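You operate a simulated robot arm through the tools that you are given. There is no shell and no other tool. Be economical: measure what you need, move in short steps, check, and stop when the job is done.

You are at the controls of a simulated robot arm. One attempt, no reset.

TASK
Spray polish on the cloudy patch and rub it clean.
Fine: use the green cloth and put it back; the cap waits on the trolley top and goes back on the can.

It is judged by the outcome, as a careful person would: the job done as asked, and still so three seconds after it is handed in. It fails if anything else is knocked over, pushed out of place, dropped, spilled or broken. Lids that push on must go on centred and level and be pressed home; caps that screw on are set level and turned clockwise until they are tight.

THE ROBOT
A 6-joint arm with a two-finger parallel gripper, fixed in place. Base frame: the origin is at the foot of the arm, x ahead of it, y to its left, z up; the work surface is at about z = 0.83. Readings come in m, degrees, newtons and seconds.
With the tool pointing down near the work surface it reaches from about 0.26 to 0.68 m from the base axis. Its first joint turns from -66.0 to 66.0 degrees. Payload 2.9 kg.
The TCP is the grasp point between the finger pads, 0.03 m short of the fingertips. In the tool frame z runs along the fingers and y along their closing line. The gripper opens to 0.11 m. The fingers are 0.02 m wide and 0.01 m thick; the gripper's body (0.048 by 0.112 m) begins 0.055 m behind the TCP.
Orientation is that of the tool frame in the base frame, as [roll, pitch, yaw] about the fixed x, y, z axes, in that order (R = Rz(yaw) Ry(pitch) Rx(roll)). With the fingers straight down and closing along the base's y, the tool's x points along the base's -x, its y along +y and its z along -z.

THE INTERFACE
- The arm moves only by the tool servo_tool. Its argument "steps" is a list of rows, each an object (a shift or turn left out is 0, a gripper value left out holds the last) with "translation": the shift along the tool's x, y, z in mm, a list of three; "delta_rot": the turn, a rotation vector about the tool's x, y, z in degrees, a list of three; "jaw": the finger opening in mm, from 0 to 110. In form: [{"translation": [x, y, z], "delta_rot": [ax, ay, az], "jaw": jaw}, ...]. A call has 1 to 10 rows; each row shifts and turns the commanded pose from where the row before left it, along the tool's axes as they then stand. Each row takes 0.2 s and may step no farther than 0.05 m and 8.6 degrees from the row before; otherwise, or with a gripper value out of range, the whole call is refused. A pose out of reach is approached as far as the arm can. The call stops where the force on the tool passes 40 N (or 10 N more than at its start, if that is more) or the arm is blocked; 0.2 s more then pass. The fingers move at their own pace (about 0.108 m/s each) and stop on an object; they squeeze with about 36 N. The grip force told is the motor's: it shows also when the fingers shut on nothing. Time passes only in rows, and 0.2 s behind the last, so rows that do not move let the fingers close. The reply holds the time, the measured pose of the TCP, the force on the tool along the base axes, the opening and the grip force, in the units named above and with some noise.
- Cameras (640 x 400 px; columns grow to the right, rows downward): "scene" is fixed at [0.0663, 0.4194, 1.3993]; the picture's right is [-0.86, -0.50, 0.00], its down [-0.20, 0.35, -0.91] and it looks along [0.46, -0.79, -0.40] (base axes); focal length 286 px, centre (320, 200). "wrist" rides on the gripper at [-0.036, 0, -0.057] in the tool frame; the picture's right is [0.00, -1.00, 0.00], its down [0.97, 0.00, -0.24] and it looks along [0.24, 0.00, 0.97] (tool axes); focal length 218 px, centre (320, 200).
- snapshot(camera): a new picture of that camera. The clock stands still meanwhile.
- probe_pixels(camera, pixels): for up to 12 pixels [column, row] of the newest picture of that camera ("zoom" is the newest enlarged one), the place [x, y, z] in the base frame of the surface seen there, good to about 0.002 m. The clock stands still meanwhile.
- zoom(camera, box): a new picture of the part [left, top, right, bottom] of that camera's present view, enlarged. The clock stands still meanwhile.
- hand_in(): hands the job in; it is judged then, once.

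Keep the steps short. Do not move on a guess: measure, check each grasp and each placing, and mend mistakes. In all there are 80 turns and 46 pictures (those below and enlarged ones count). Leave the gripper open and the arm clear of the work at the hand-in unless told otherwise, and finish with a single line.

The tools are called after "Request:" as name(argument=value, ...) on one line, values as JSON. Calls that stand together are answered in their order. servo_tool: Moves the arm, as the interface text tells. Its arguments: {"type":"object","properties":{"steps":{"type":"array","items":{"type":"object","properties":{"translation":{"type":"array","items":{"type":"number"}},"delta_rot":{"type":"array","items":{"type":"number"}},"jaw":{"type":"number"}}}}},"required":["steps"]} The other tools are called the same way: snapshot (camera) takes a picture; probe_pixels (camera, pixels) gives the place of the surface under pixels of a picture; zoom (camera, box) takes an enlarged picture of a part of a camera's view; hand_in () hands the job in.

At the start:

```text
time_s: 0.0
eef_pos: [0.3043, -0.0872, 1.332]
orientation: [-179.9, 0.2, -179.9]
ft_force: [0.0, 0.5, 0.5]
width: 0.11
finger_force: 0.0
```

scene: 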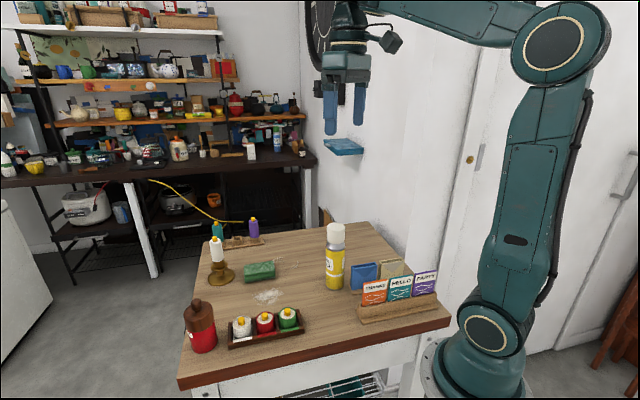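
wrist: 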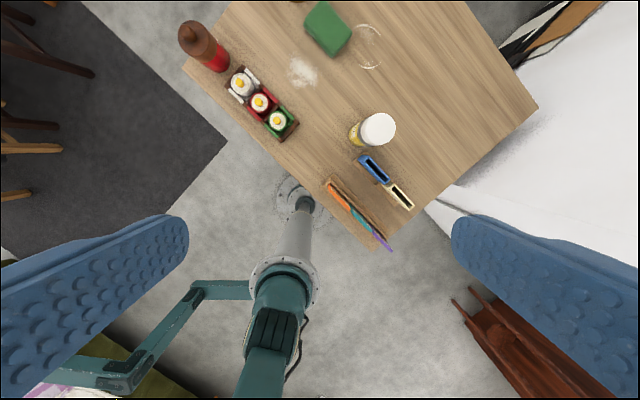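

I see a yellow can with a white cap near (335,255), the green cloth at (260,271), and a cloudy patch at (268,296). I'll zoom in on both areas.

Request:
zoom(camera="scene", box=[290, 210, 450, 310])

Request:
zoom(camera="scene", box=[170, 210, 330, 360])

Request:
zoom(camera="wrist", box=[170, 0, 490, 200])

Request:
probe_pixels(camera="scene", pixels=[[335, 227], [335, 240], [335, 250], [335, 270], [334, 287], [260, 265], [246, 270], [275, 268], [268, 296], [258, 296], [282, 292], [300, 300]])

Request:
probe_pixels(camera="wrist", pixels=[[377, 130], [356, 134], [327, 29], [303, 72], [290, 72], [317, 75], [305, 58], [368, 46], [305, 30], [350, 30], [321, 3], [332, 57]])

```text
4.00 times, centred on (370, 260) of scene
```

zoom: 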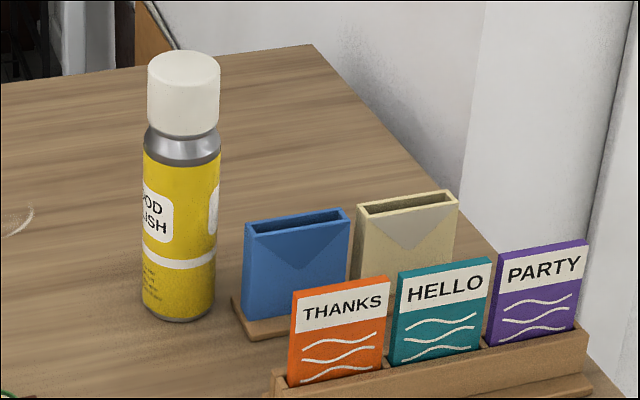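

```text
2.67 times, centred on (250, 285) of scene
```

zoom: 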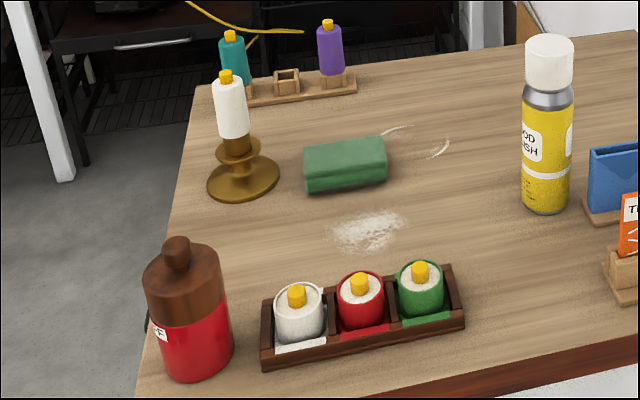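

```text
2.00 times, centred on (330, 100) of wrist
```

zoom: 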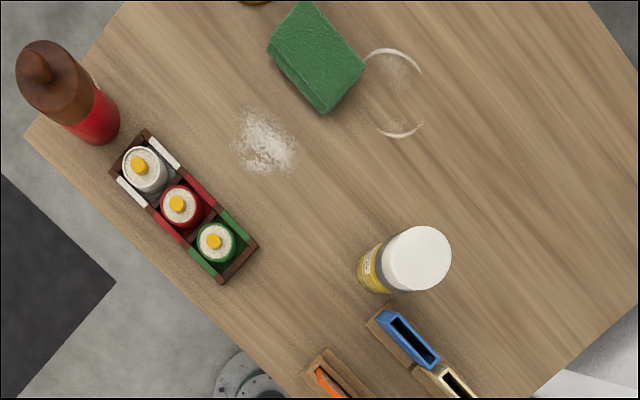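

```text
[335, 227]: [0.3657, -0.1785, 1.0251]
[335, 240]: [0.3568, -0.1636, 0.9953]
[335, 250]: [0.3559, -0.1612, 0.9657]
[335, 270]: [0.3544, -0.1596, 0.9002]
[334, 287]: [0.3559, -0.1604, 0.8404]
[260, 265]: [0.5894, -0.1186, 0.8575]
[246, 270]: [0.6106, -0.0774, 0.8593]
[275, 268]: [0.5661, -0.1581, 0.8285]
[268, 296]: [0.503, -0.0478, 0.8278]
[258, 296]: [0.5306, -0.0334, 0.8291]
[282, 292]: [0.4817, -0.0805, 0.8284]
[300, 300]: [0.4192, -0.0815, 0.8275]
```

```text
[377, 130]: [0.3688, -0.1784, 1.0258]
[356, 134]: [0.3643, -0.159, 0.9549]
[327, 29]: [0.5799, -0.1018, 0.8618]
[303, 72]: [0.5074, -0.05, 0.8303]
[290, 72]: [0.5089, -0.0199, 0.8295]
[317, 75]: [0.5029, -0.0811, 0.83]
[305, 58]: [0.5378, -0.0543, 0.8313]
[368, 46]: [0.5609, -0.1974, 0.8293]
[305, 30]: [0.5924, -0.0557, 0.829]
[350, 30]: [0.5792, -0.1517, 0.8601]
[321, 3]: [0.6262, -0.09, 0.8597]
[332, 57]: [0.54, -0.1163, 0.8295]
```

The cap top is near (0.367,-0.178,1.026) and the cap bottom is at about z 0.986. I'll move above it to z≈1.13 for a closer look.

Request:
servo_tool(steps=[{"translation": [-12, -18, 40]}, {"translation": [-12, -18, 40]}, {"translation": [-12, -18, 40]}, {"translation": [-12, -18, 40]}, {"translation": [-14, -19, 40]}, {}])

Request:
snapshot(camera="wrist")

```text
time_s: 1.4
eef_pos: [0.3711, -0.1795, 1.1299]
orientation: [180.0, 0.2, -179.8]
ft_force: [0.4, 0.8, -0.5]
width: 0.1099
finger_force: 0.1
```

```text
40 pictures are left
```

wrist: 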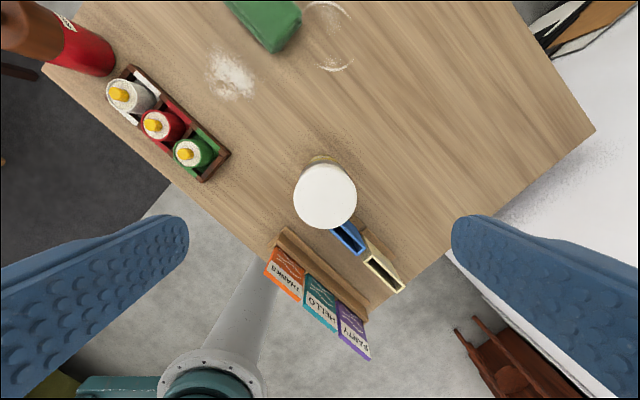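

The cap disc is centred near (325,196). I'll probe its edges, and the trolley top as a place to set the cap down.

Request:
probe_pixels(camera="wrist", pixels=[[325, 196], [296, 196], [354, 196], [325, 168], [325, 225], [345, 235], [380, 268], [320, 160], [400, 150], [450, 130], [300, 120], [400, 290]])

```text
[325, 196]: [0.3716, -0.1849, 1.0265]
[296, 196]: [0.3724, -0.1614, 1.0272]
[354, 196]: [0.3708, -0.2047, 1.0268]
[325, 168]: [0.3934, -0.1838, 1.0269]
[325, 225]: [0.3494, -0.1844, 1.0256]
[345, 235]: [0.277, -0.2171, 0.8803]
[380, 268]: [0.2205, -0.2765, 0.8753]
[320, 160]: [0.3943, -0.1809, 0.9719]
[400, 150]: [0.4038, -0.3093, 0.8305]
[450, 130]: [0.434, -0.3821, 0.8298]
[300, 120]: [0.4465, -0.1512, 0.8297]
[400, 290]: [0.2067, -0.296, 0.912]
```

The cap centre is (0.3715,-0.183) and its diameter is about 0.046. I'll descend to z≈1.011 and close on the cap.

Request:
servo_tool(steps=[{"translation": [0, -4, 40], "jaw": 80}, {"translation": [0, 0, 40]}, {"translation": [0, 0, 25]}, {"translation": [0, 0, 14]}, {}, {"jaw": 40}, {"jaw": 40}, {"jaw": 40}])

```text
time_s: 3.2
eef_pos: [0.3683, -0.1809, 1.0123]
orientation: [-180.0, 0.2, -180.0]
ft_force: [0.4, 0.0, -0.5]
width: 0.0485
finger_force: 35.7
```

I'm holding the cap at a width of 48.5 mm. Next is a small pull straight up to see whether it comes off alone.

Request:
servo_tool(steps=[{"translation": [0, 0, -3]}, {"translation": [0, 0, -3]}, {}])

Request:
zoom(camera="scene", box=[290, 190, 390, 300])

```text
time_s: 4.0
eef_pos: [0.3682, -0.182, 1.019]
orientation: [180.0, 0.2, -180.0]
ft_force: [-0.5, 0.0, 0.4]
width: 0.0486
finger_force: 35.9
```

```text
3.64 times, centred on (340, 245) of scene
```

zoom: 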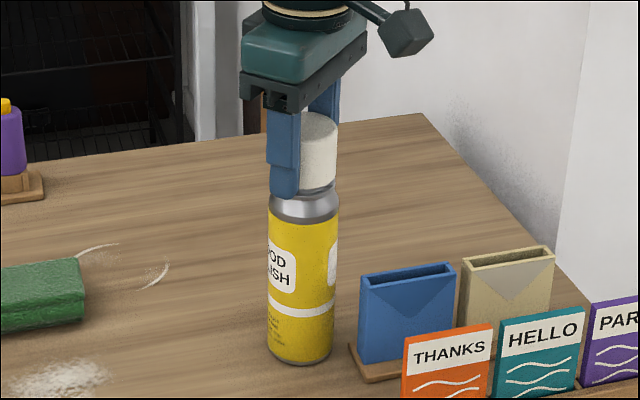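

The force is near zero, so the cap seems to be sliding off freely. I'll lift more and check.

Request:
servo_tool(steps=[{"translation": [0, 0, -15]}, {"translation": [0, 0, -25]}, {"translation": [0, 0, -25]}, {}])

Request:
zoom(camera="scene", box=[290, 190, 390, 300])

```text
time_s: 5.0
eef_pos: [0.366, -0.1837, 1.0827]
orientation: [-180.0, 0.2, -180.0]
ft_force: [0.1, 0.0, -0.2]
width: 0.0486
finger_force: 35.8
```

```text
3.64 times, centred on (340, 245) of scene
```

zoom: 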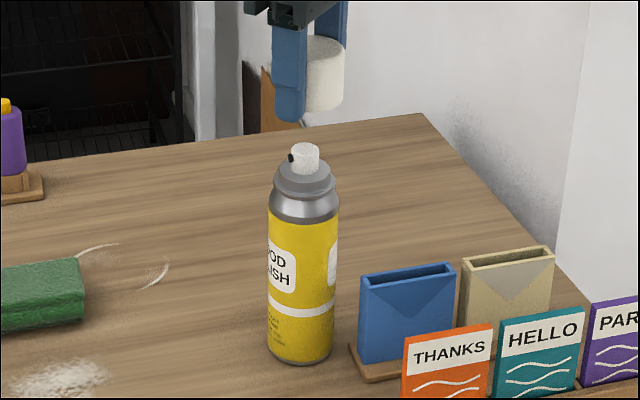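

The cap is off. The nozzle is white with a black orifice facing image-left. I'll set the cap down on a free spot of the trolley top near (0.44,-0.30).

Request:
servo_tool(steps=[{"translation": [-24, -38, 0]}, {"translation": [-25, -39, 0]}, {"translation": [-25, -39, 0]}, {"translation": [0, 0, 45]}, {"translation": [0, 0, 45]}, {"translation": [0, 0, 45]}, {"translation": [0, 0, 45]}, {"translation": [0, 0, 25]}, {}])

Request:
snapshot(camera="scene")

```text
time_s: 7.0
eef_pos: [0.4441, -0.2969, 0.8794]
orientation: [179.9, 0.3, 180.0]
ft_force: [0.2, 0.4, -1.2]
width: 0.0483
finger_force: 35.9
```

```text
37 pictures are left
```

scene: 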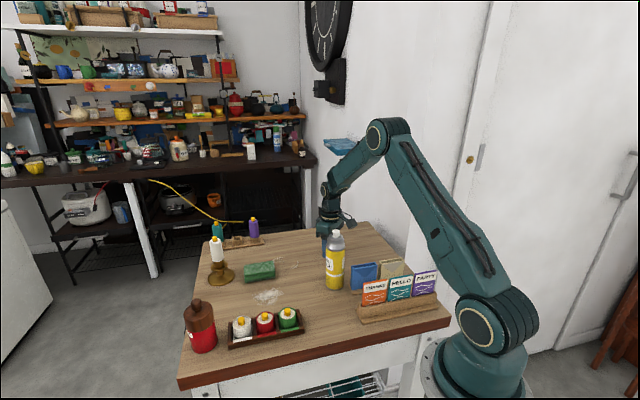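

The TCP is at 0.879. I'll ease down close to contact, stopping at about 0.861.

Request:
servo_tool(steps=[{"translation": [0, 0, 8]}, {"translation": [0, 0, 5]}, {"translation": [0, 0, 3]}, {}])

```text
time_s: 8.0
eef_pos: [0.4414, -0.2986, 0.8638]
orientation: [180.0, 0.2, -180.0]
ft_force: [-0.2, 0.5, 1.6]
width: 0.0488
finger_force: 36.2
```

Request:
servo_tool(steps=[{"translation": [0, 0, 2]}, {"translation": [0, 0, 1]}, {}])

```text
time_s: 8.8
eef_pos: [0.4423, -0.2993, 0.8609]
orientation: [180.0, 0.2, -179.9]
ft_force: [-0.8, -1.2, -1.1]
width: 0.0482
finger_force: 36.7
```

The tips are about 1 mm above the top. I'll open the fingers gently and rise.

Request:
servo_tool(steps=[{"jaw": 52}, {"jaw": 58}, {"jaw": 68}, {}, {"translation": [0, 0, -30]}, {"translation": [0, 0, -45]}, {"translation": [0, 0, -45]}, {"translation": [0, 0, -45]}, {}])

Request:
snapshot(camera="wrist")

Request:
snapshot(camera="scene")

```text
time_s: 10.8
eef_pos: [0.4405, -0.2987, 1.022]
orientation: [-180.0, 0.1, -179.9]
ft_force: [-0.5, 0.3, 0.0]
width: 0.068
finger_force: 0.1
```

```text
36 pictures are left
```

wrist: 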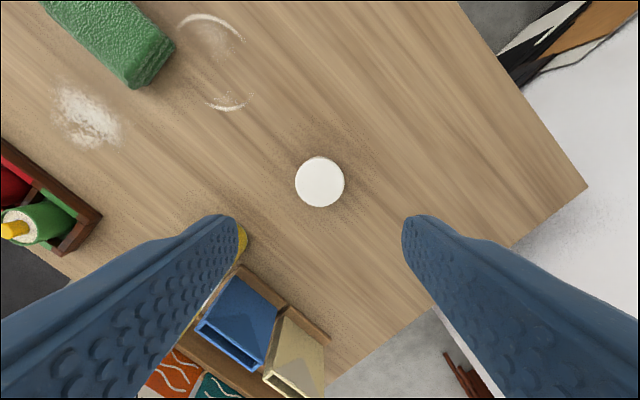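

```text
35 pictures are left
```

scene: 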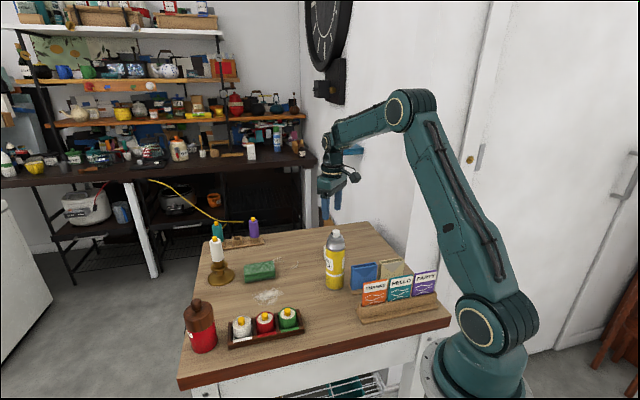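

The cap stands upright at wrist pixel (320,182). Next I'll probe it and look at the nozzle.

Request:
probe_pixels(camera="wrist", pixels=[[320, 182], [297, 182], [343, 182], [320, 160], [320, 204]])

Request:
zoom(camera="scene", box=[315, 222, 355, 252])

```text
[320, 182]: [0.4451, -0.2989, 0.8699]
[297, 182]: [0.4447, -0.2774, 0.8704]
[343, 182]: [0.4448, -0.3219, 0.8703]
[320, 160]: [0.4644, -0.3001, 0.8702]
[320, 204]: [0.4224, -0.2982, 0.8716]
```

```text
13.33 times, centred on (335, 237) of scene
```

zoom: 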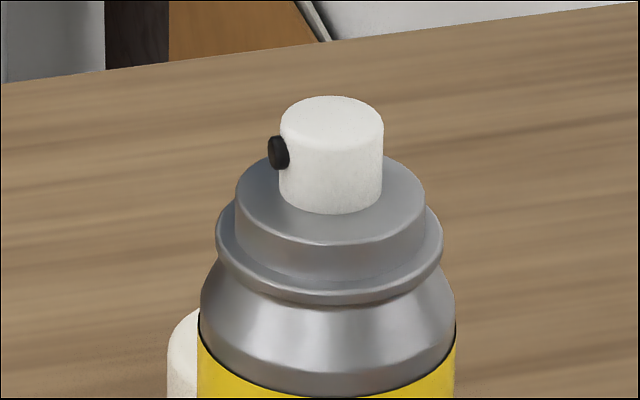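

The cap's rest centre is (0.444,-0.2995). I'll rise and move above the can to measure the nozzle direction from overhead.

Request:
servo_tool(steps=[{"translation": [0, 0, -48], "jaw": 90}, {"translation": [0, 0, -48]}, {"translation": [0, 0, -34]}, {"translation": [23, 38, 0]}, {"translation": [24, 39, 0]}, {"translation": [24, 39, 0]}, {}])

Request:
zoom(camera="wrist", box=[260, 140, 400, 240])

```text
time_s: 12.4
eef_pos: [0.3697, -0.1832, 1.1537]
orientation: [-180.0, 0.2, 180.0]
ft_force: [0.9, 0.6, 0.0]
width: 0.0902
finger_force: 0.0
```

```text
4.00 times, centred on (330, 190) of wrist
```

zoom: 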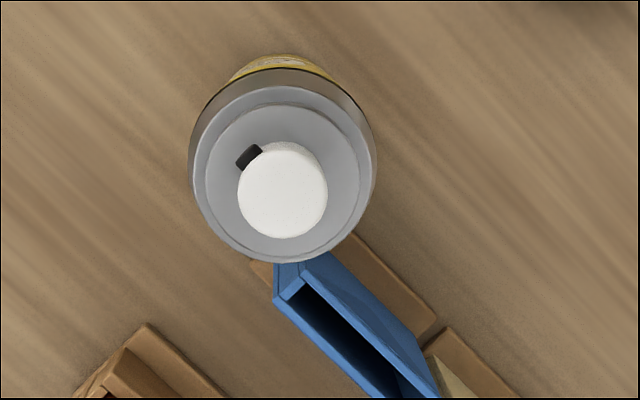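

The orifice points up-left in the image, roughly base azimuth 45–50°, which is toward the patch. I'll probe the heights.

Request:
probe_pixels(camera="zoom", pixels=[[282, 190], [249, 157], [255, 150], [240, 165], [282, 125], [282, 250], [225, 190], [192, 170], [374, 170], [240, 190], [325, 190], [290, 230]])

Request:
probe_pixels(camera="scene", pixels=[[217, 258], [212, 240], [202, 320], [242, 325], [287, 318], [217, 278], [256, 290], [280, 290], [268, 288], [266, 305], [290, 262], [364, 280]])

```text
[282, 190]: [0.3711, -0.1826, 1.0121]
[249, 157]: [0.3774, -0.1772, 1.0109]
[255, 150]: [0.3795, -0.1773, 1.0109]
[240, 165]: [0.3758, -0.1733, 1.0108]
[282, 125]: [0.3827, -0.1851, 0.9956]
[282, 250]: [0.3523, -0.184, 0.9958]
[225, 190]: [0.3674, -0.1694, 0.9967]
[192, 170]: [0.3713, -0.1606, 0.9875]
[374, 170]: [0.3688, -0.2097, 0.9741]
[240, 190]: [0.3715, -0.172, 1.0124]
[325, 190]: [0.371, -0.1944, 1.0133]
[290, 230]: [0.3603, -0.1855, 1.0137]
```

```text
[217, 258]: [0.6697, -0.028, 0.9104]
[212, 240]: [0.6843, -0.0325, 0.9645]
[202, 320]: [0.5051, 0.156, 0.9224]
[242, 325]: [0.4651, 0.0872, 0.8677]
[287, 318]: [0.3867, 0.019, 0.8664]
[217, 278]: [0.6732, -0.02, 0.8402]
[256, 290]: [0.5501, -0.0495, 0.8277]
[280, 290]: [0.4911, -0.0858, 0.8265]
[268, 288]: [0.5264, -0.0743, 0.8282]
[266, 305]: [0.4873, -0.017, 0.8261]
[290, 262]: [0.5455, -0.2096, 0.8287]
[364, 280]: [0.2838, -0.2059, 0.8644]
```

Nozzle top is at z≈1.0125 and its axis is at (0.371,-0.183), aiming at azimuth ~47°. The gripper body sits 55 mm behind the TCP, so with the fingers straddling the can it can press the nozzle while the fingers hold the body. I'll turn the tool 47° so the fingers don't block the orifice.

Request:
servo_tool(steps=[{"delta_rot": [0, 0, -8]}, {"delta_rot": [0, 0, -8]}, {"delta_rot": [0, 0, -8]}, {"delta_rot": [0, 0, -8]}, {"delta_rot": [0, 0, -8]}, {"delta_rot": [0, 0, -7]}, {"translation": [0, 0, 45]}, {"translation": [0, 0, 45]}, {"translation": [0, 0, 45]}, {}])

Request:
zoom(camera="scene", box=[290, 180, 390, 300])

Request:
snapshot(camera="wrist")

```text
time_s: 14.6
eef_pos: [0.3719, -0.1841, 1.0177]
orientation: [-179.8, 0.2, -133.0]
ft_force: [0.6, 0.2, 0.5]
width: 0.0898
finger_force: 0.0
```

```text
3.33 times, centred on (340, 240) of scene
```

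zoom: 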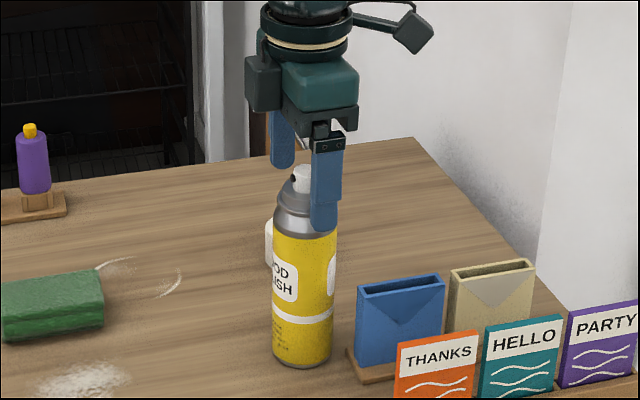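

```text
31 pictures are left
```

wrist: 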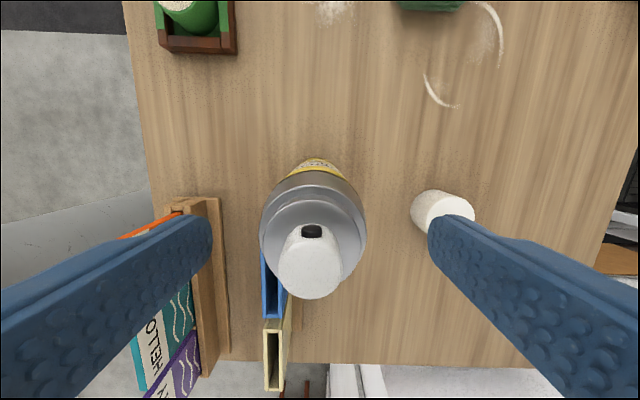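

The orifice points straight up in the wrist view, directly at the patch. I'll descend to just above palm contact.

Request:
servo_tool(steps=[{"translation": [0, 1, 25]}, {"translation": [0, 0, 20]}, {"translation": [0, 0, 5]}, {}])

Request:
zoom(camera="scene", box=[305, 200, 365, 260])

```text
time_s: 15.6
eef_pos: [0.3693, -0.1827, 0.9689]
orientation: [180.0, 0.1, -133.0]
ft_force: [0.3, -0.6, 0.3]
width: 0.09
finger_force: 0.1
```

```text
6.67 times, centred on (335, 230) of scene
```

zoom: 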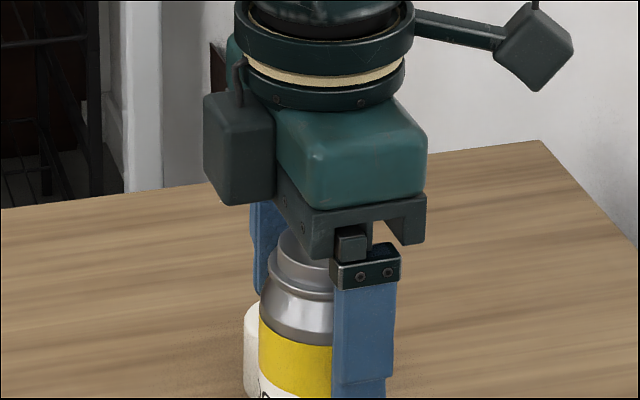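

The palm is now a few mm above the nozzle. I'll step down gently to feel the contact.

Request:
servo_tool(steps=[{"translation": [0, 0, 4]}, {"translation": [0, 0, 2]}, {"translation": [0, 0, 2]}, {}])

```text
time_s: 16.6
eef_pos: [0.3702, -0.1818, 0.9631]
orientation: [-179.9, 0.1, -133.0]
ft_force: [-0.2, -0.8, -0.7]
width: 0.0901
finger_force: 0.0
```

No contact yet. I'll continue in 1.5 mm steps.

Request:
servo_tool(steps=[{"translation": [0, 0, 1.5]}, {"translation": [0, 0, 1.5]}, {}])

```text
time_s: 17.4
eef_pos: [0.3696, -0.1824, 0.9602]
orientation: [-179.9, 0.0, -133.0]
ft_force: [-0.5, -0.8, -0.1]
width: 0.0902
finger_force: 0.1
```

Request:
servo_tool(steps=[{"translation": [0, 0, 1.5]}, {"translation": [0, 0, 1.5]}, {}])

```text
time_s: 18.2
eef_pos: [0.371, -0.1826, 0.9559]
orientation: [-179.9, 0.1, -133.0]
ft_force: [0.1, 0.3, 2.4]
width: 0.09
finger_force: 0.0
```

Contact is starting at 2.4 N. One more small push, then a look at what the spray does.

Request:
servo_tool(steps=[{"translation": [0, 0, 1.5]}])

Request:
snapshot(camera="scene")

```text
time_s: 18.6
eef_pos: [0.3709, -0.1829, 0.956]
orientation: [-179.8, 0.1, -132.9]
ft_force: [-0.3, 1.2, 4.9]
width: 0.0902
finger_force: 0.0
```

```text
29 pictures are left
```

scene: 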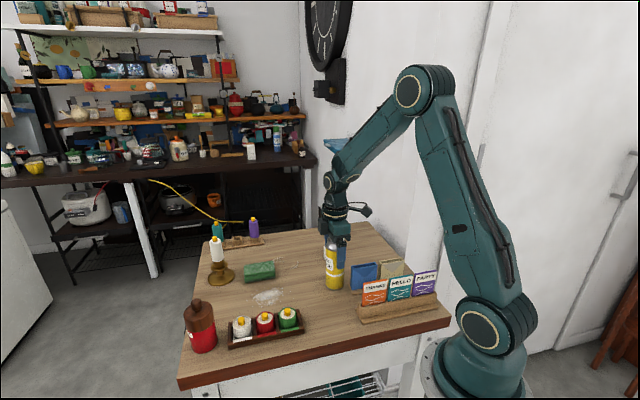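

The force is 4.9 N and there's no visible spray. I'll push 2 mm more and watch the patch.

Request:
servo_tool(steps=[{"translation": [0, 0, 1]}, {"translation": [0, 0, 1]}])

Request:
zoom(camera="scene", box=[220, 210, 380, 310])

```text
time_s: 19.2
eef_pos: [0.3701, -0.1827, 0.9548]
orientation: [-179.8, 0.3, -133.1]
ft_force: [0.4, 0.7, 9.7]
width: 0.0897
finger_force: 0.0
```

```text
4.00 times, centred on (300, 260) of scene
```

zoom: 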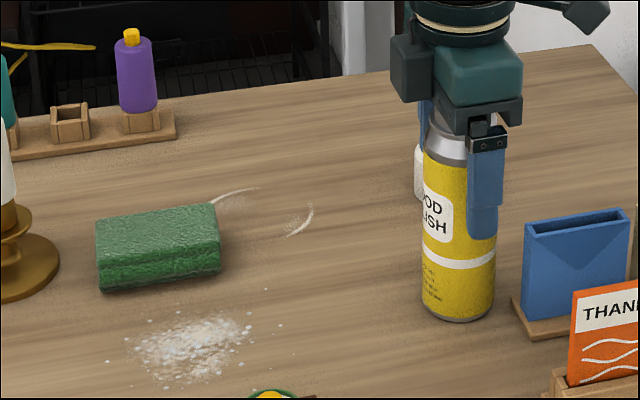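

White droplets now appear on and around the patch, so the spray reaches it. I'll hold briefly and zoom on the patch.

Request:
servo_tool(steps=[{}, {}])

Request:
zoom(camera="scene", box=[230, 270, 310, 320])

```text
time_s: 19.8
eef_pos: [0.3708, -0.183, 0.9532]
orientation: [-179.8, 0.1, -133.0]
ft_force: [1.3, 0.7, 12.5]
width: 0.0897
finger_force: 0.1
```

```text
8.00 times, centred on (270, 295) of scene
```

zoom: 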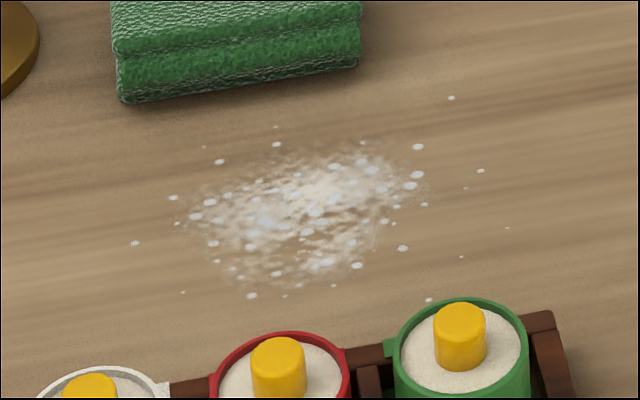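

The patch is well covered with polish. I'll lift straight off the nozzle.

Request:
servo_tool(steps=[{"translation": [0, 0, -10]}, {"translation": [0, 0, -40]}, {"translation": [0, 0, -45]}, {"translation": [0, 0, -45]}, {"delta_rot": [0, 0, 8]}, {"delta_rot": [0, 0, 8]}, {"delta_rot": [0, 0, 8]}, {"delta_rot": [0, 0, 8]}, {"delta_rot": [0, 0, 8]}, {"delta_rot": [0, 0, 7]}])

Request:
snapshot(camera="wrist")

```text
time_s: 22.0
eef_pos: [0.3695, -0.1815, 1.0934]
orientation: [-180.0, 0.2, 179.9]
ft_force: [0.5, 0.4, -0.2]
width: 0.0899
finger_force: 0.0
```

```text
26 pictures are left
```

wrist: 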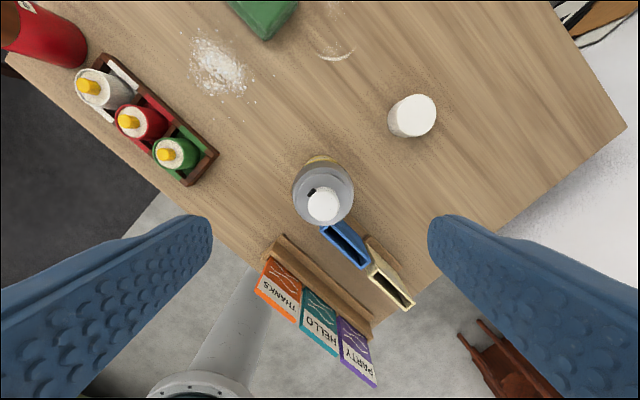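

The can is upright and undisturbed. I'll go over the cap at (0.444,-0.2995) and descend.

Request:
servo_tool(steps=[{"translation": [-24, -39, 0], "jaw": 75}, {"translation": [-25, -39, 0]}, {"translation": [-25, -39, 0]}, {"translation": [0, 0, 45]}, {"translation": [0, 0, 45]}, {"translation": [0, 0, 30]}, {}])

Request:
snapshot(camera="wrist")

```text
time_s: 23.6
eef_pos: [0.4447, -0.3, 0.9759]
orientation: [180.0, 0.2, 180.0]
ft_force: [-0.1, -0.1, 0.0]
width: 0.0749
finger_force: 0.0
```

```text
25 pictures are left
```

wrist: 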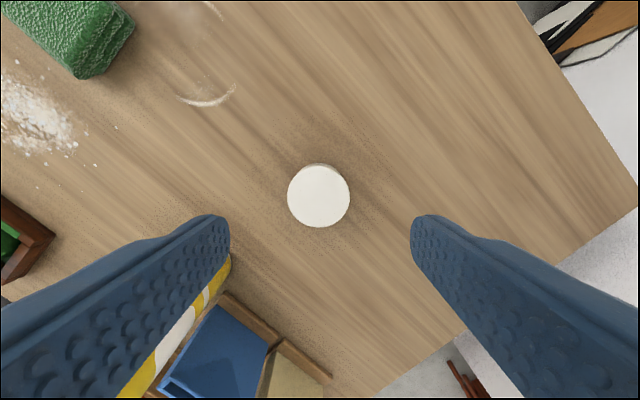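

The cap is centred between the fingers. I'll descend and grip it.

Request:
servo_tool(steps=[{"translation": [0, 0, 45]}, {"translation": [0, 0, 40]}, {"translation": [0, 0, 20]}, {"translation": [0, 0, 7]}, {}, {"jaw": 40}, {"jaw": 40}, {"jaw": 40}])

```text
time_s: 25.4
eef_pos: [0.4466, -0.2994, 0.8604]
orientation: [-180.0, 0.2, 180.0]
ft_force: [0.5, -0.4, 0.2]
width: 0.0486
finger_force: 36.2
```

Cap gripped. I'll lift to z≈1.09.

Request:
servo_tool(steps=[{"translation": [0, 0, -20]}, {"translation": [0, 0, -45]}, {"translation": [0, 0, -45]}, {"translation": [0, 0, -45]}, {"translation": [0, 0, -45]}, {"translation": [0, 0, -30]}, {}])

Request:
snapshot(camera="wrist")

```text
time_s: 27.0
eef_pos: [0.4443, -0.2947, 1.0909]
orientation: [179.9, 0.2, 180.0]
ft_force: [-0.3, -0.5, -0.4]
width: 0.0486
finger_force: 35.7
```

```text
24 pictures are left
```

wrist: 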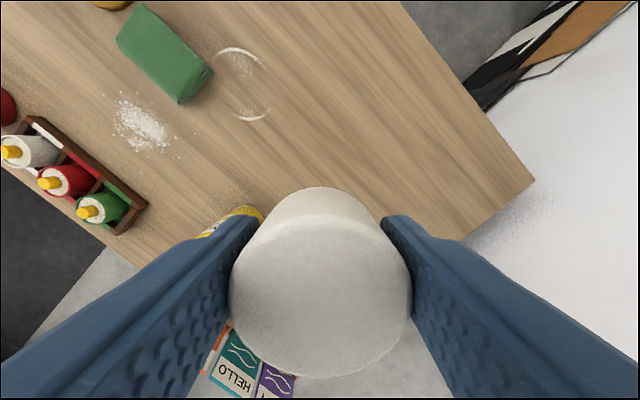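

I'll probe the cap rim to get its exact offset from the TCP.

Request:
probe_pixels(camera="wrist", pixels=[[320, 222], [320, 374], [320, 300], [322, 225], [318, 372], [240, 290], [402, 290]])

Request:
servo_tool(steps=[{}])

```text
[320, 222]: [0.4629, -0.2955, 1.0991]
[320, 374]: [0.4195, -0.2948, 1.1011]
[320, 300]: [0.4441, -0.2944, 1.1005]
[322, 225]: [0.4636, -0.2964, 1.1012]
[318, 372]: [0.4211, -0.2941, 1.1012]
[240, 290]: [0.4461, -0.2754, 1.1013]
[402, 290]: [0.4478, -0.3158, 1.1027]
```

```text
time_s: 27.4
eef_pos: [0.4447, -0.295, 1.0919]
orientation: [-180.0, 0.2, 180.0]
ft_force: [-0.2, -0.1, -0.3]
width: 0.0486
finger_force: 36.3
```

The cap's centre is at (0.4413,-0.2953), about 3–4 mm toward the base from the TCP axis. I'll shift it by (-0.0703,+0.1123) to sit over the can axis (0.371,-0.183), staying high, then check.

Request:
servo_tool(steps=[{"translation": [23, 37, 0]}, {"translation": [23, 37, 0]}, {"translation": [24.3, 38.3, 0]}, {}, {}])

Request:
zoom(camera="scene", box=[305, 190, 365, 260])

Request:
snapshot(camera="wrist")

Request:
probe_pixels(camera="wrist", pixels=[[320, 222], [320, 374], [322, 225], [318, 372], [240, 290], [402, 290]])

```text
time_s: 28.6
eef_pos: [0.3727, -0.1858, 1.0915]
orientation: [-180.0, 0.1, -179.9]
ft_force: [0.6, -0.1, -0.1]
width: 0.0486
finger_force: 35.6
```

```text
5.71 times, centred on (335, 225) of scene
```

zoom: 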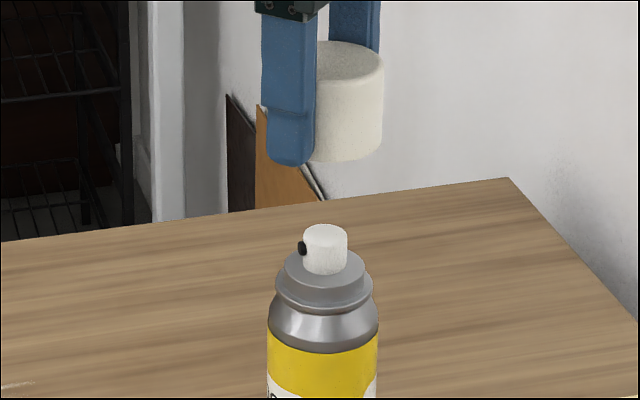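

```text
22 pictures are left
```

wrist: 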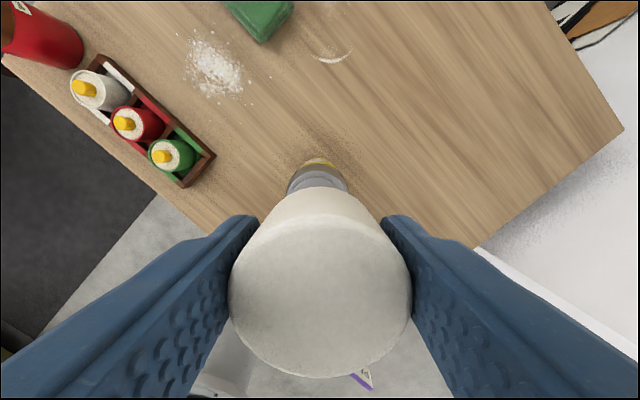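

```text
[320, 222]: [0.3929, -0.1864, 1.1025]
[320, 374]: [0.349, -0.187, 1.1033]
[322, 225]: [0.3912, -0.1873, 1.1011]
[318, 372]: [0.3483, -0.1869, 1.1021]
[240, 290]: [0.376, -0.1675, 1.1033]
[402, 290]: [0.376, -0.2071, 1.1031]
```

The cap centre is at (0.3705,-0.187), so it needs about +3 mm in y. I'll correct that and lower it to just above the collar.

Request:
servo_tool(steps=[{"translation": [0, 3, 0]}, {"translation": [0, 0, 30]}, {"translation": [0, 0, 25]}, {}, {}])

Request:
zoom(camera="scene", box=[305, 200, 365, 260])

```text
time_s: 29.8
eef_pos: [0.3743, -0.1833, 1.0352]
orientation: [179.9, 0.2, -180.0]
ft_force: [0.3, 0.0, -0.1]
width: 0.0484
finger_force: 35.8
```

```text
6.67 times, centred on (335, 230) of scene
```

zoom: 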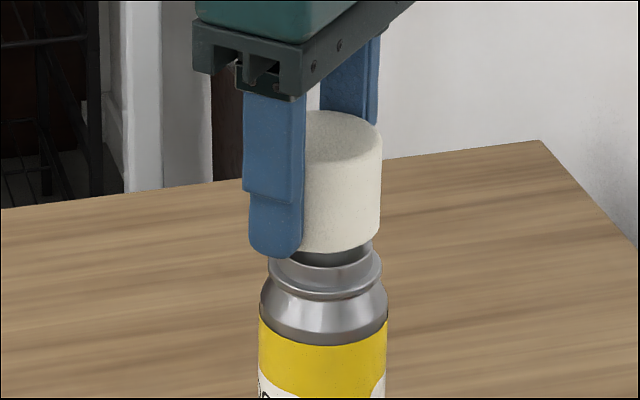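

The cap hangs just above the collar. I'll probe the fronts of the cap and the can to compare their axes.

Request:
probe_pixels(camera="zoom", pixels=[[325, 200], [325, 220], [345, 210], [378, 210], [325, 350], [325, 365], [345, 365], [383, 365], [325, 290], [378, 290], [381, 200], [325, 180]])

```text
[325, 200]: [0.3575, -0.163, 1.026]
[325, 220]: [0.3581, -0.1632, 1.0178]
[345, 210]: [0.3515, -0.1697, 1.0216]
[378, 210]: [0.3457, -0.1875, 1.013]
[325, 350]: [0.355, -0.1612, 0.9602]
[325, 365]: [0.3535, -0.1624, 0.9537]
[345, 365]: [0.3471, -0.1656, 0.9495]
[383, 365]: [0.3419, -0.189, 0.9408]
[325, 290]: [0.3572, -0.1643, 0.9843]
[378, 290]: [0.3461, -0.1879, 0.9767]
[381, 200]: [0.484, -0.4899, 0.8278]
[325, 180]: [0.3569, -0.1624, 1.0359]
```

The depths agree, and laterally the cap is about 1.2 mm too far image-left. I'll correct that and lower slowly while watching the force.

Request:
servo_tool(steps=[{"translation": [1.0, -0.6, 0]}, {"translation": [0, 0, 4]}, {"translation": [0, 0, 3]}, {"translation": [0, 0, 3]}, {}])

```text
time_s: 31.0
eef_pos: [0.374, -0.1844, 1.0261]
orientation: [179.9, 0.1, -180.0]
ft_force: [1.1, 0.3, -0.3]
width: 0.0483
finger_force: 36.3
```

Request:
servo_tool(steps=[{"translation": [0, 0, 2]}, {"translation": [0, 0, 2]}, {"translation": [0, 0, 2]}, {}])

Request:
zoom(camera="scene", box=[305, 200, 365, 260])

```text
time_s: 32.0
eef_pos: [0.3721, -0.1843, 1.0196]
orientation: [-180.0, 0.2, -180.0]
ft_force: [0.4, 0.2, -0.2]
width: 0.0487
finger_force: 35.5
```

```text
6.67 times, centred on (335, 230) of scene
```

zoom: 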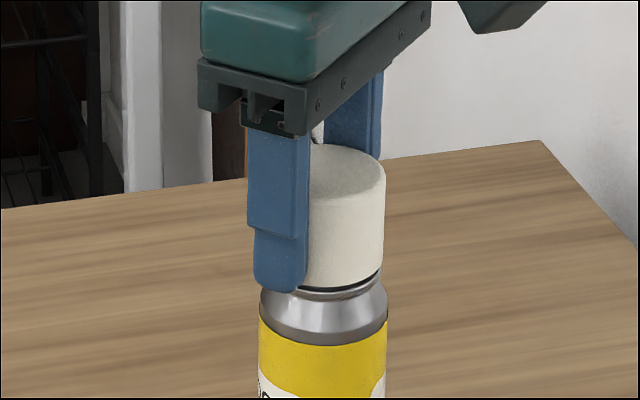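

It's well centred with a small gap left. I'll press it home.

Request:
servo_tool(steps=[{"translation": [0, 0, 1.5]}, {"translation": [0, 0, 1.5]}, {"translation": [0, 0, 1.5]}, {}])

```text
time_s: 33.0
eef_pos: [0.3731, -0.1841, 1.0169]
orientation: [-179.8, 0.2, 180.0]
ft_force: [-4.9, 3.5, 21.5]
width: 0.0485
finger_force: 35.5
```

Request:
servo_tool(steps=[{"translation": [0, 0, 1]}, {"translation": [0, 0, 1]}, {}])

Request:
zoom(camera="scene", box=[305, 200, 365, 260])

```text
time_s: 33.8
eef_pos: [0.3744, -0.1836, 1.0141]
orientation: [180.0, 0.4, -179.9]
ft_force: [0.3, 2.1, 28.3]
width: 0.0486
finger_force: 36.4
```

```text
6.67 times, centred on (335, 230) of scene
```

zoom: 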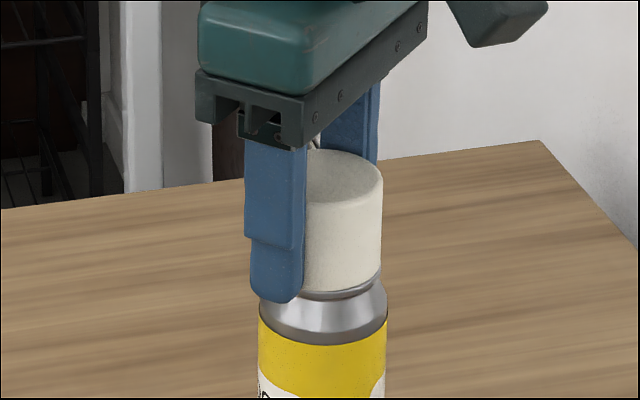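

The cap looks level and seated. I'll open, rise, and check its top height against the original 1.0265.

Request:
servo_tool(steps=[{"jaw": 54}, {"jaw": 75}, {}, {"translation": [0, 0, -20]}, {"translation": [0, 0, -45]}, {"translation": [0, 0, -45]}, {}])

Request:
snapshot(camera="wrist")

Request:
probe_pixels(camera="wrist", pixels=[[325, 196], [305, 196], [345, 196], [325, 178], [325, 215]])

Request:
zoom(camera="scene", box=[305, 210, 375, 300])

```text
time_s: 35.4
eef_pos: [0.372, -0.1855, 1.1216]
orientation: [180.0, 0.2, 179.9]
ft_force: [-0.1, -0.3, 0.2]
width: 0.0751
finger_force: 0.1
```

```text
18 pictures are left
```

wrist: 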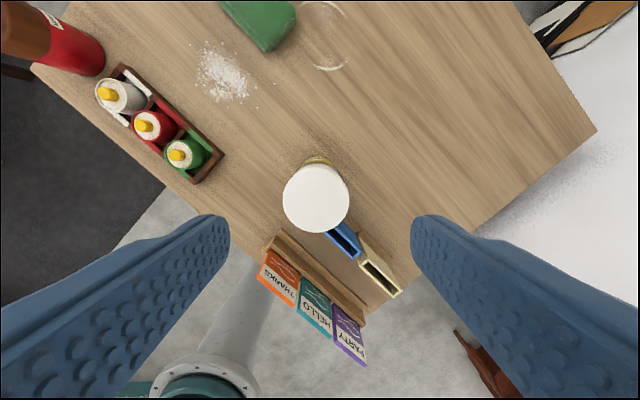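

```text
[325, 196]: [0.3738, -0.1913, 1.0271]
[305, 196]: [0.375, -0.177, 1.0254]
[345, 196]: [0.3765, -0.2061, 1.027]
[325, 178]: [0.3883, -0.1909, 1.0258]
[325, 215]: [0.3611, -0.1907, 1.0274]
```

```text
4.44 times, centred on (340, 255) of scene
```

zoom: 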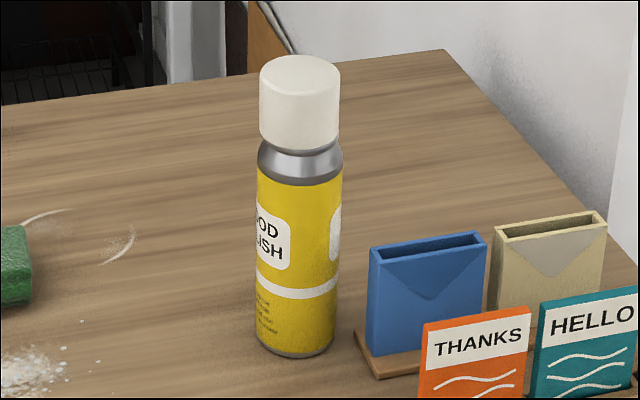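

The cap is back at the original height of 1.0265, level and centred. Now I'll move above the green cloth near (0.58,-0.10) for a close look.

Request:
servo_tool(steps=[{"translation": [-40, 16, 0]}, {"translation": [-40, 16, 0]}, {"translation": [-40, 16, 0]}, {"translation": [-40, 16, 0]}, {"translation": [-40, 16, 10]}, {}, {}])

Request:
snapshot(camera="wrist")

```text
time_s: 37.0
eef_pos: [0.573, -0.1059, 1.1153]
orientation: [180.0, 0.2, -179.9]
ft_force: [0.1, 0.0, -1.0]
width: 0.0749
finger_force: 0.1
```

```text
16 pictures are left
```

wrist: 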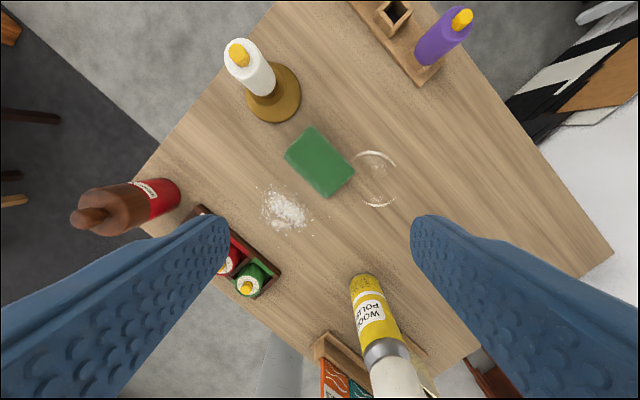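

The cloth's corners are at about (313,128), (354,170), (326,196) and (286,155). I'll probe those and the patch extent.

Request:
probe_pixels(camera="wrist", pixels=[[313, 130], [350, 170], [326, 193], [288, 155], [320, 161], [263, 196], [303, 216], [286, 190], [278, 228], [284, 209], [318, 218], [272, 105]])

Request:
zoom(camera="wrist", box=[240, 100, 400, 240])

```text
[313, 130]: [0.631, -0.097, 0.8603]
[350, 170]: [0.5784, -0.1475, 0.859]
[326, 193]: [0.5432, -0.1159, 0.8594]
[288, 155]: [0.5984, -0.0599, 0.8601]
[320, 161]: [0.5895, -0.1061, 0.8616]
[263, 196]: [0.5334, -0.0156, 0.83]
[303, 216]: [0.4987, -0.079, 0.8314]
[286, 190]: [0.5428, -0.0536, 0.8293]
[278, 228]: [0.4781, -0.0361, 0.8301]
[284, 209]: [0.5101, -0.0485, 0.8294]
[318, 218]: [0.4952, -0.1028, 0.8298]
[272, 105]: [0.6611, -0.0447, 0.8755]
```

```text
2.86 times, centred on (320, 170) of wrist
```

zoom: 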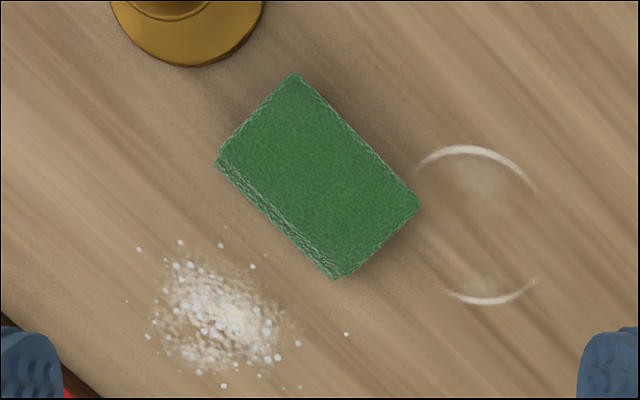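

Cloth centre is (0.588,-0.105), long axis at azimuth ~44°, short side ~52 mm, top at 0.860. I'll turn the tool so the fingers close across the short side, then descend partway.

Request:
servo_tool(steps=[{"translation": [-14, 1, 0], "jaw": 85}, {"delta_rot": [0, 0, -8]}, {"delta_rot": [0, 0, -8]}, {"delta_rot": [0, 0, -8]}, {"delta_rot": [0, 0, -8]}, {"delta_rot": [0, 0, -8]}, {"delta_rot": [0, 0, -4], "translation": [0, 0, 40]}, {"translation": [0, 0, 45]}, {"translation": [0, 0, 45]}, {}])

Request:
snapshot(camera="wrist")

Request:
zoom(camera="scene", box=[170, 180, 330, 300])

```text
time_s: 39.2
eef_pos: [0.5848, -0.1043, 0.9867]
orientation: [-180.0, 0.1, -135.9]
ft_force: [-0.6, 0.7, -1.2]
width: 0.0852
finger_force: 0.1
```

```text
14 pictures are left
```

wrist: 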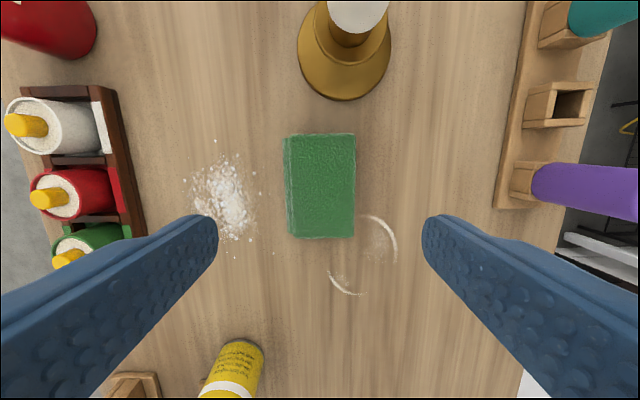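

```text
3.33 times, centred on (250, 240) of scene
```

zoom: 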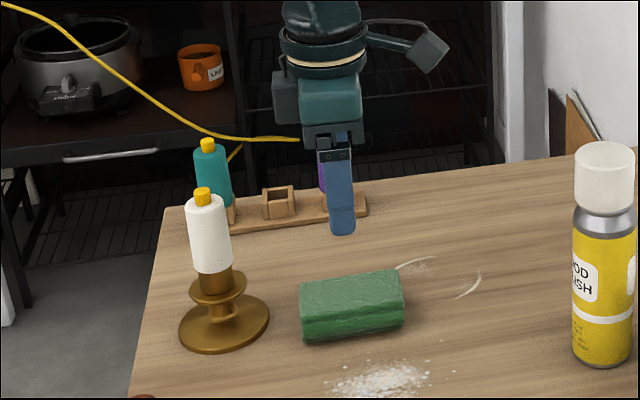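

It's well aligned, with about 4 cm between the gripper and the candle. I'll descend to TCP 0.870, with the tips 10 mm above the table, and grip.

Request:
servo_tool(steps=[{"translation": [0, 0, 40]}, {"translation": [0, 0, 40]}, {"translation": [0, 0, 25]}, {"translation": [0, 0, 11]}, {}, {"jaw": 45}, {"jaw": 35}, {"jaw": 25}, {"jaw": 25}])

```text
time_s: 41.2
eef_pos: [0.585, -0.1022, 0.869]
orientation: [-179.8, 0.1, -136.0]
ft_force: [0.1, 0.5, -0.5]
width: 0.0568
finger_force: 36.8
```

Cloth gripped at a width of 57 mm. I'll lift 15 mm and carry it over the patch: tool +17 mm in x and +96 mm in y.

Request:
servo_tool(steps=[{"translation": [0, 0, -8]}, {"translation": [0, 0, -7]}, {"translation": [6, 32, 0]}, {"translation": [6, 32, 0]}, {"translation": [5.2, 31.9, 0]}, {}, {}])

Request:
zoom(camera="scene", box=[170, 210, 330, 330])

```text
time_s: 42.8
eef_pos: [0.5068, -0.0427, 0.8811]
orientation: [-179.9, 0.1, -136.0]
ft_force: [-0.2, -0.2, -0.1]
width: 0.0566
finger_force: 36.0
```

```text
3.33 times, centred on (250, 270) of scene
```

zoom: 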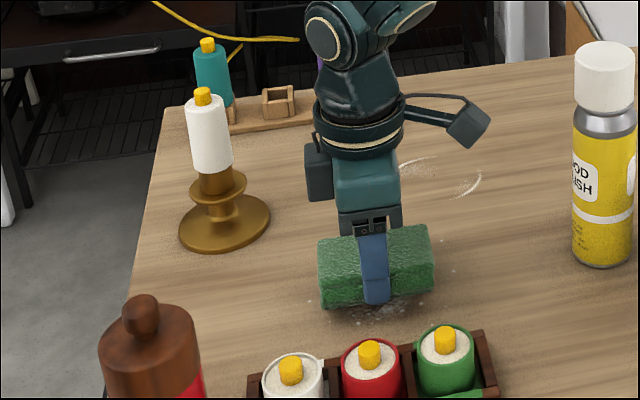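

The cloth hangs over the patch. I'll lower it to contact.

Request:
servo_tool(steps=[{"translation": [0, 0, 8]}, {"translation": [0, 0, 4]}, {"translation": [0, 0, 2]}, {"translation": [0, 0, 2]}, {}])

```text
time_s: 44.0
eef_pos: [0.5084, -0.0446, 0.8682]
orientation: [-179.9, 0.3, -135.8]
ft_force: [-13.5, 4.1, 27.4]
width: 0.0568
finger_force: 36.5
```

27 N is more than I need, so I'll ease up 1.2 mm and start stroking along the long axis.

Request:
servo_tool(steps=[{"translation": [0, 0, -1.2]}, {"translation": [12, 0, 0]}, {"translation": [12, 0, 0]}, {"translation": [-16, 0, 0]}, {"translation": [-16, 0, 0]}, {"translation": [-16, 0, 0]}, {"translation": [12, 0, 0]}, {"translation": [12, 0, 0]}])

```text
time_s: 45.8
eef_pos: [0.5088, -0.0459, 0.8683]
orientation: [-179.9, 0.3, -135.9]
ft_force: [3.9, 4.1, 8.1]
width: 0.057
finger_force: 36.0
```

Steady rubbing at about 8 N. More strokes with side offsets will cover the whole patch.

Request:
servo_tool(steps=[{"translation": [0, 15, 0]}, {"translation": [16, 0, 0]}, {"translation": [-16, 0, 0]}, {"translation": [-16, 0, 0]}, {"translation": [16, -15, 0]}, {"translation": [0, -15, 0]}, {"translation": [16, 0, 0]}, {"translation": [-16, 0, 0]}, {"translation": [-16, 0, 0]}, {"translation": [16, 15, 0]}])

Request:
servo_tool(steps=[{"translation": [0, 18, 0]}, {"translation": [0, -18, 0]}, {"translation": [0, -18, 0]}, {"translation": [14, 18, 0]}, {"translation": [0, 18, 0]}, {"translation": [0, -36, 0]}, {"translation": [-28, 18, 0]}, {"translation": [0, 18, 0]}, {"translation": [0, -36, 0]}, {"translation": [14, 18, 0]}])

Request:
servo_tool(steps=[{"translation": [16, 0, 0]}, {"translation": [-16, 0, 0]}, {"translation": [-16, 0, 0]}, {"translation": [16, 0, 0]}, {"translation": [0, 0, -10]}, {"translation": [0, 0, -20]}, {"translation": [-5.2, -31.9, 0]}, {"translation": [-6, -32, 0]}, {"translation": [-6, -32, 0]}, {}])

Request:
zoom(camera="scene", box=[190, 220, 330, 330])

```text
time_s: 48.0
eef_pos: [0.5094, -0.0445, 0.8681]
orientation: [-179.8, 0.5, -135.9]
ft_force: [7.7, 0.3, 15.2]
width: 0.057
finger_force: 35.9
```

```text
time_s: 50.2
eef_pos: [0.5084, -0.047, 0.8666]
orientation: [-179.7, 0.2, -136.0]
ft_force: [6.1, -1.7, 12.0]
width: 0.0568
finger_force: 36.1
```

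```text
time_s: 52.4
eef_pos: [0.5872, -0.1029, 0.8989]
orientation: [-179.9, 0.1, -136.1]
ft_force: [-0.6, -0.1, -1.5]
width: 0.0567
finger_force: 35.9
```

```text
3.64 times, centred on (260, 275) of scene
```

zoom: 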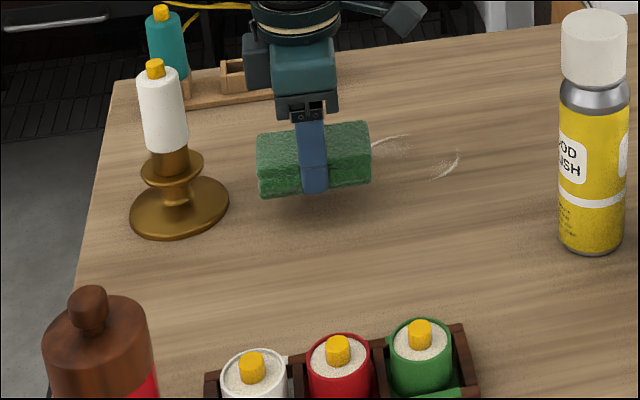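

The patch appears gone. I'll zoom in for residue before setting the cloth down.

Request:
zoom(camera="scene", box=[230, 270, 310, 320])

Request:
snapshot(camera="wrist")

```text
8.00 times, centred on (270, 295) of scene
```

zoom: 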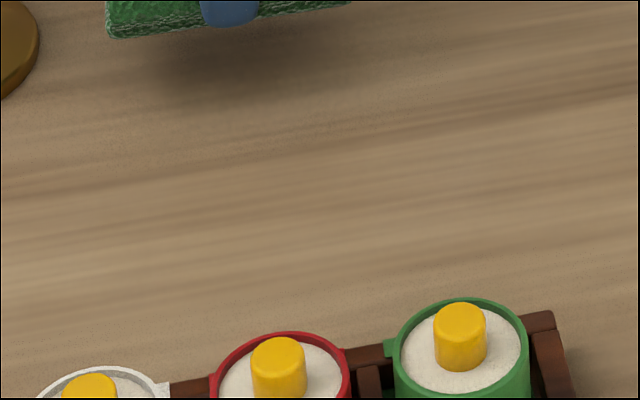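

```text
9 pictures are left
```

wrist: 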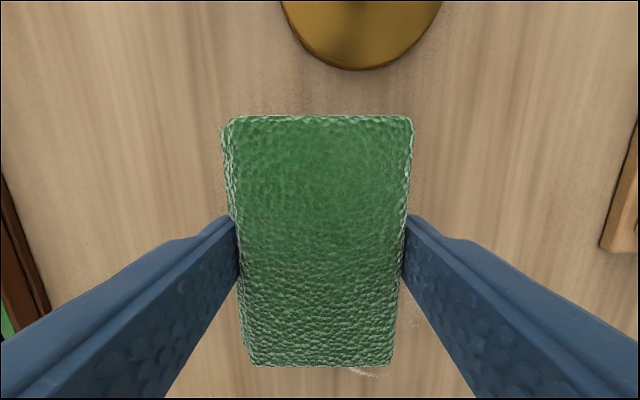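

The patch is completely clean. I'll lower the cloth back at its original spot.

Request:
servo_tool(steps=[{"translation": [0, 0, 15]}, {"translation": [0, 0, 10]}, {"translation": [0, 0, 3]}, {"translation": [0, 0, 1.5]}, {}])

```text
time_s: 53.6
eef_pos: [0.5872, -0.1036, 0.869]
orientation: [-179.9, 0.1, -136.0]
ft_force: [-0.3, 0.3, 0.0]
width: 0.0569
finger_force: 36.4
```

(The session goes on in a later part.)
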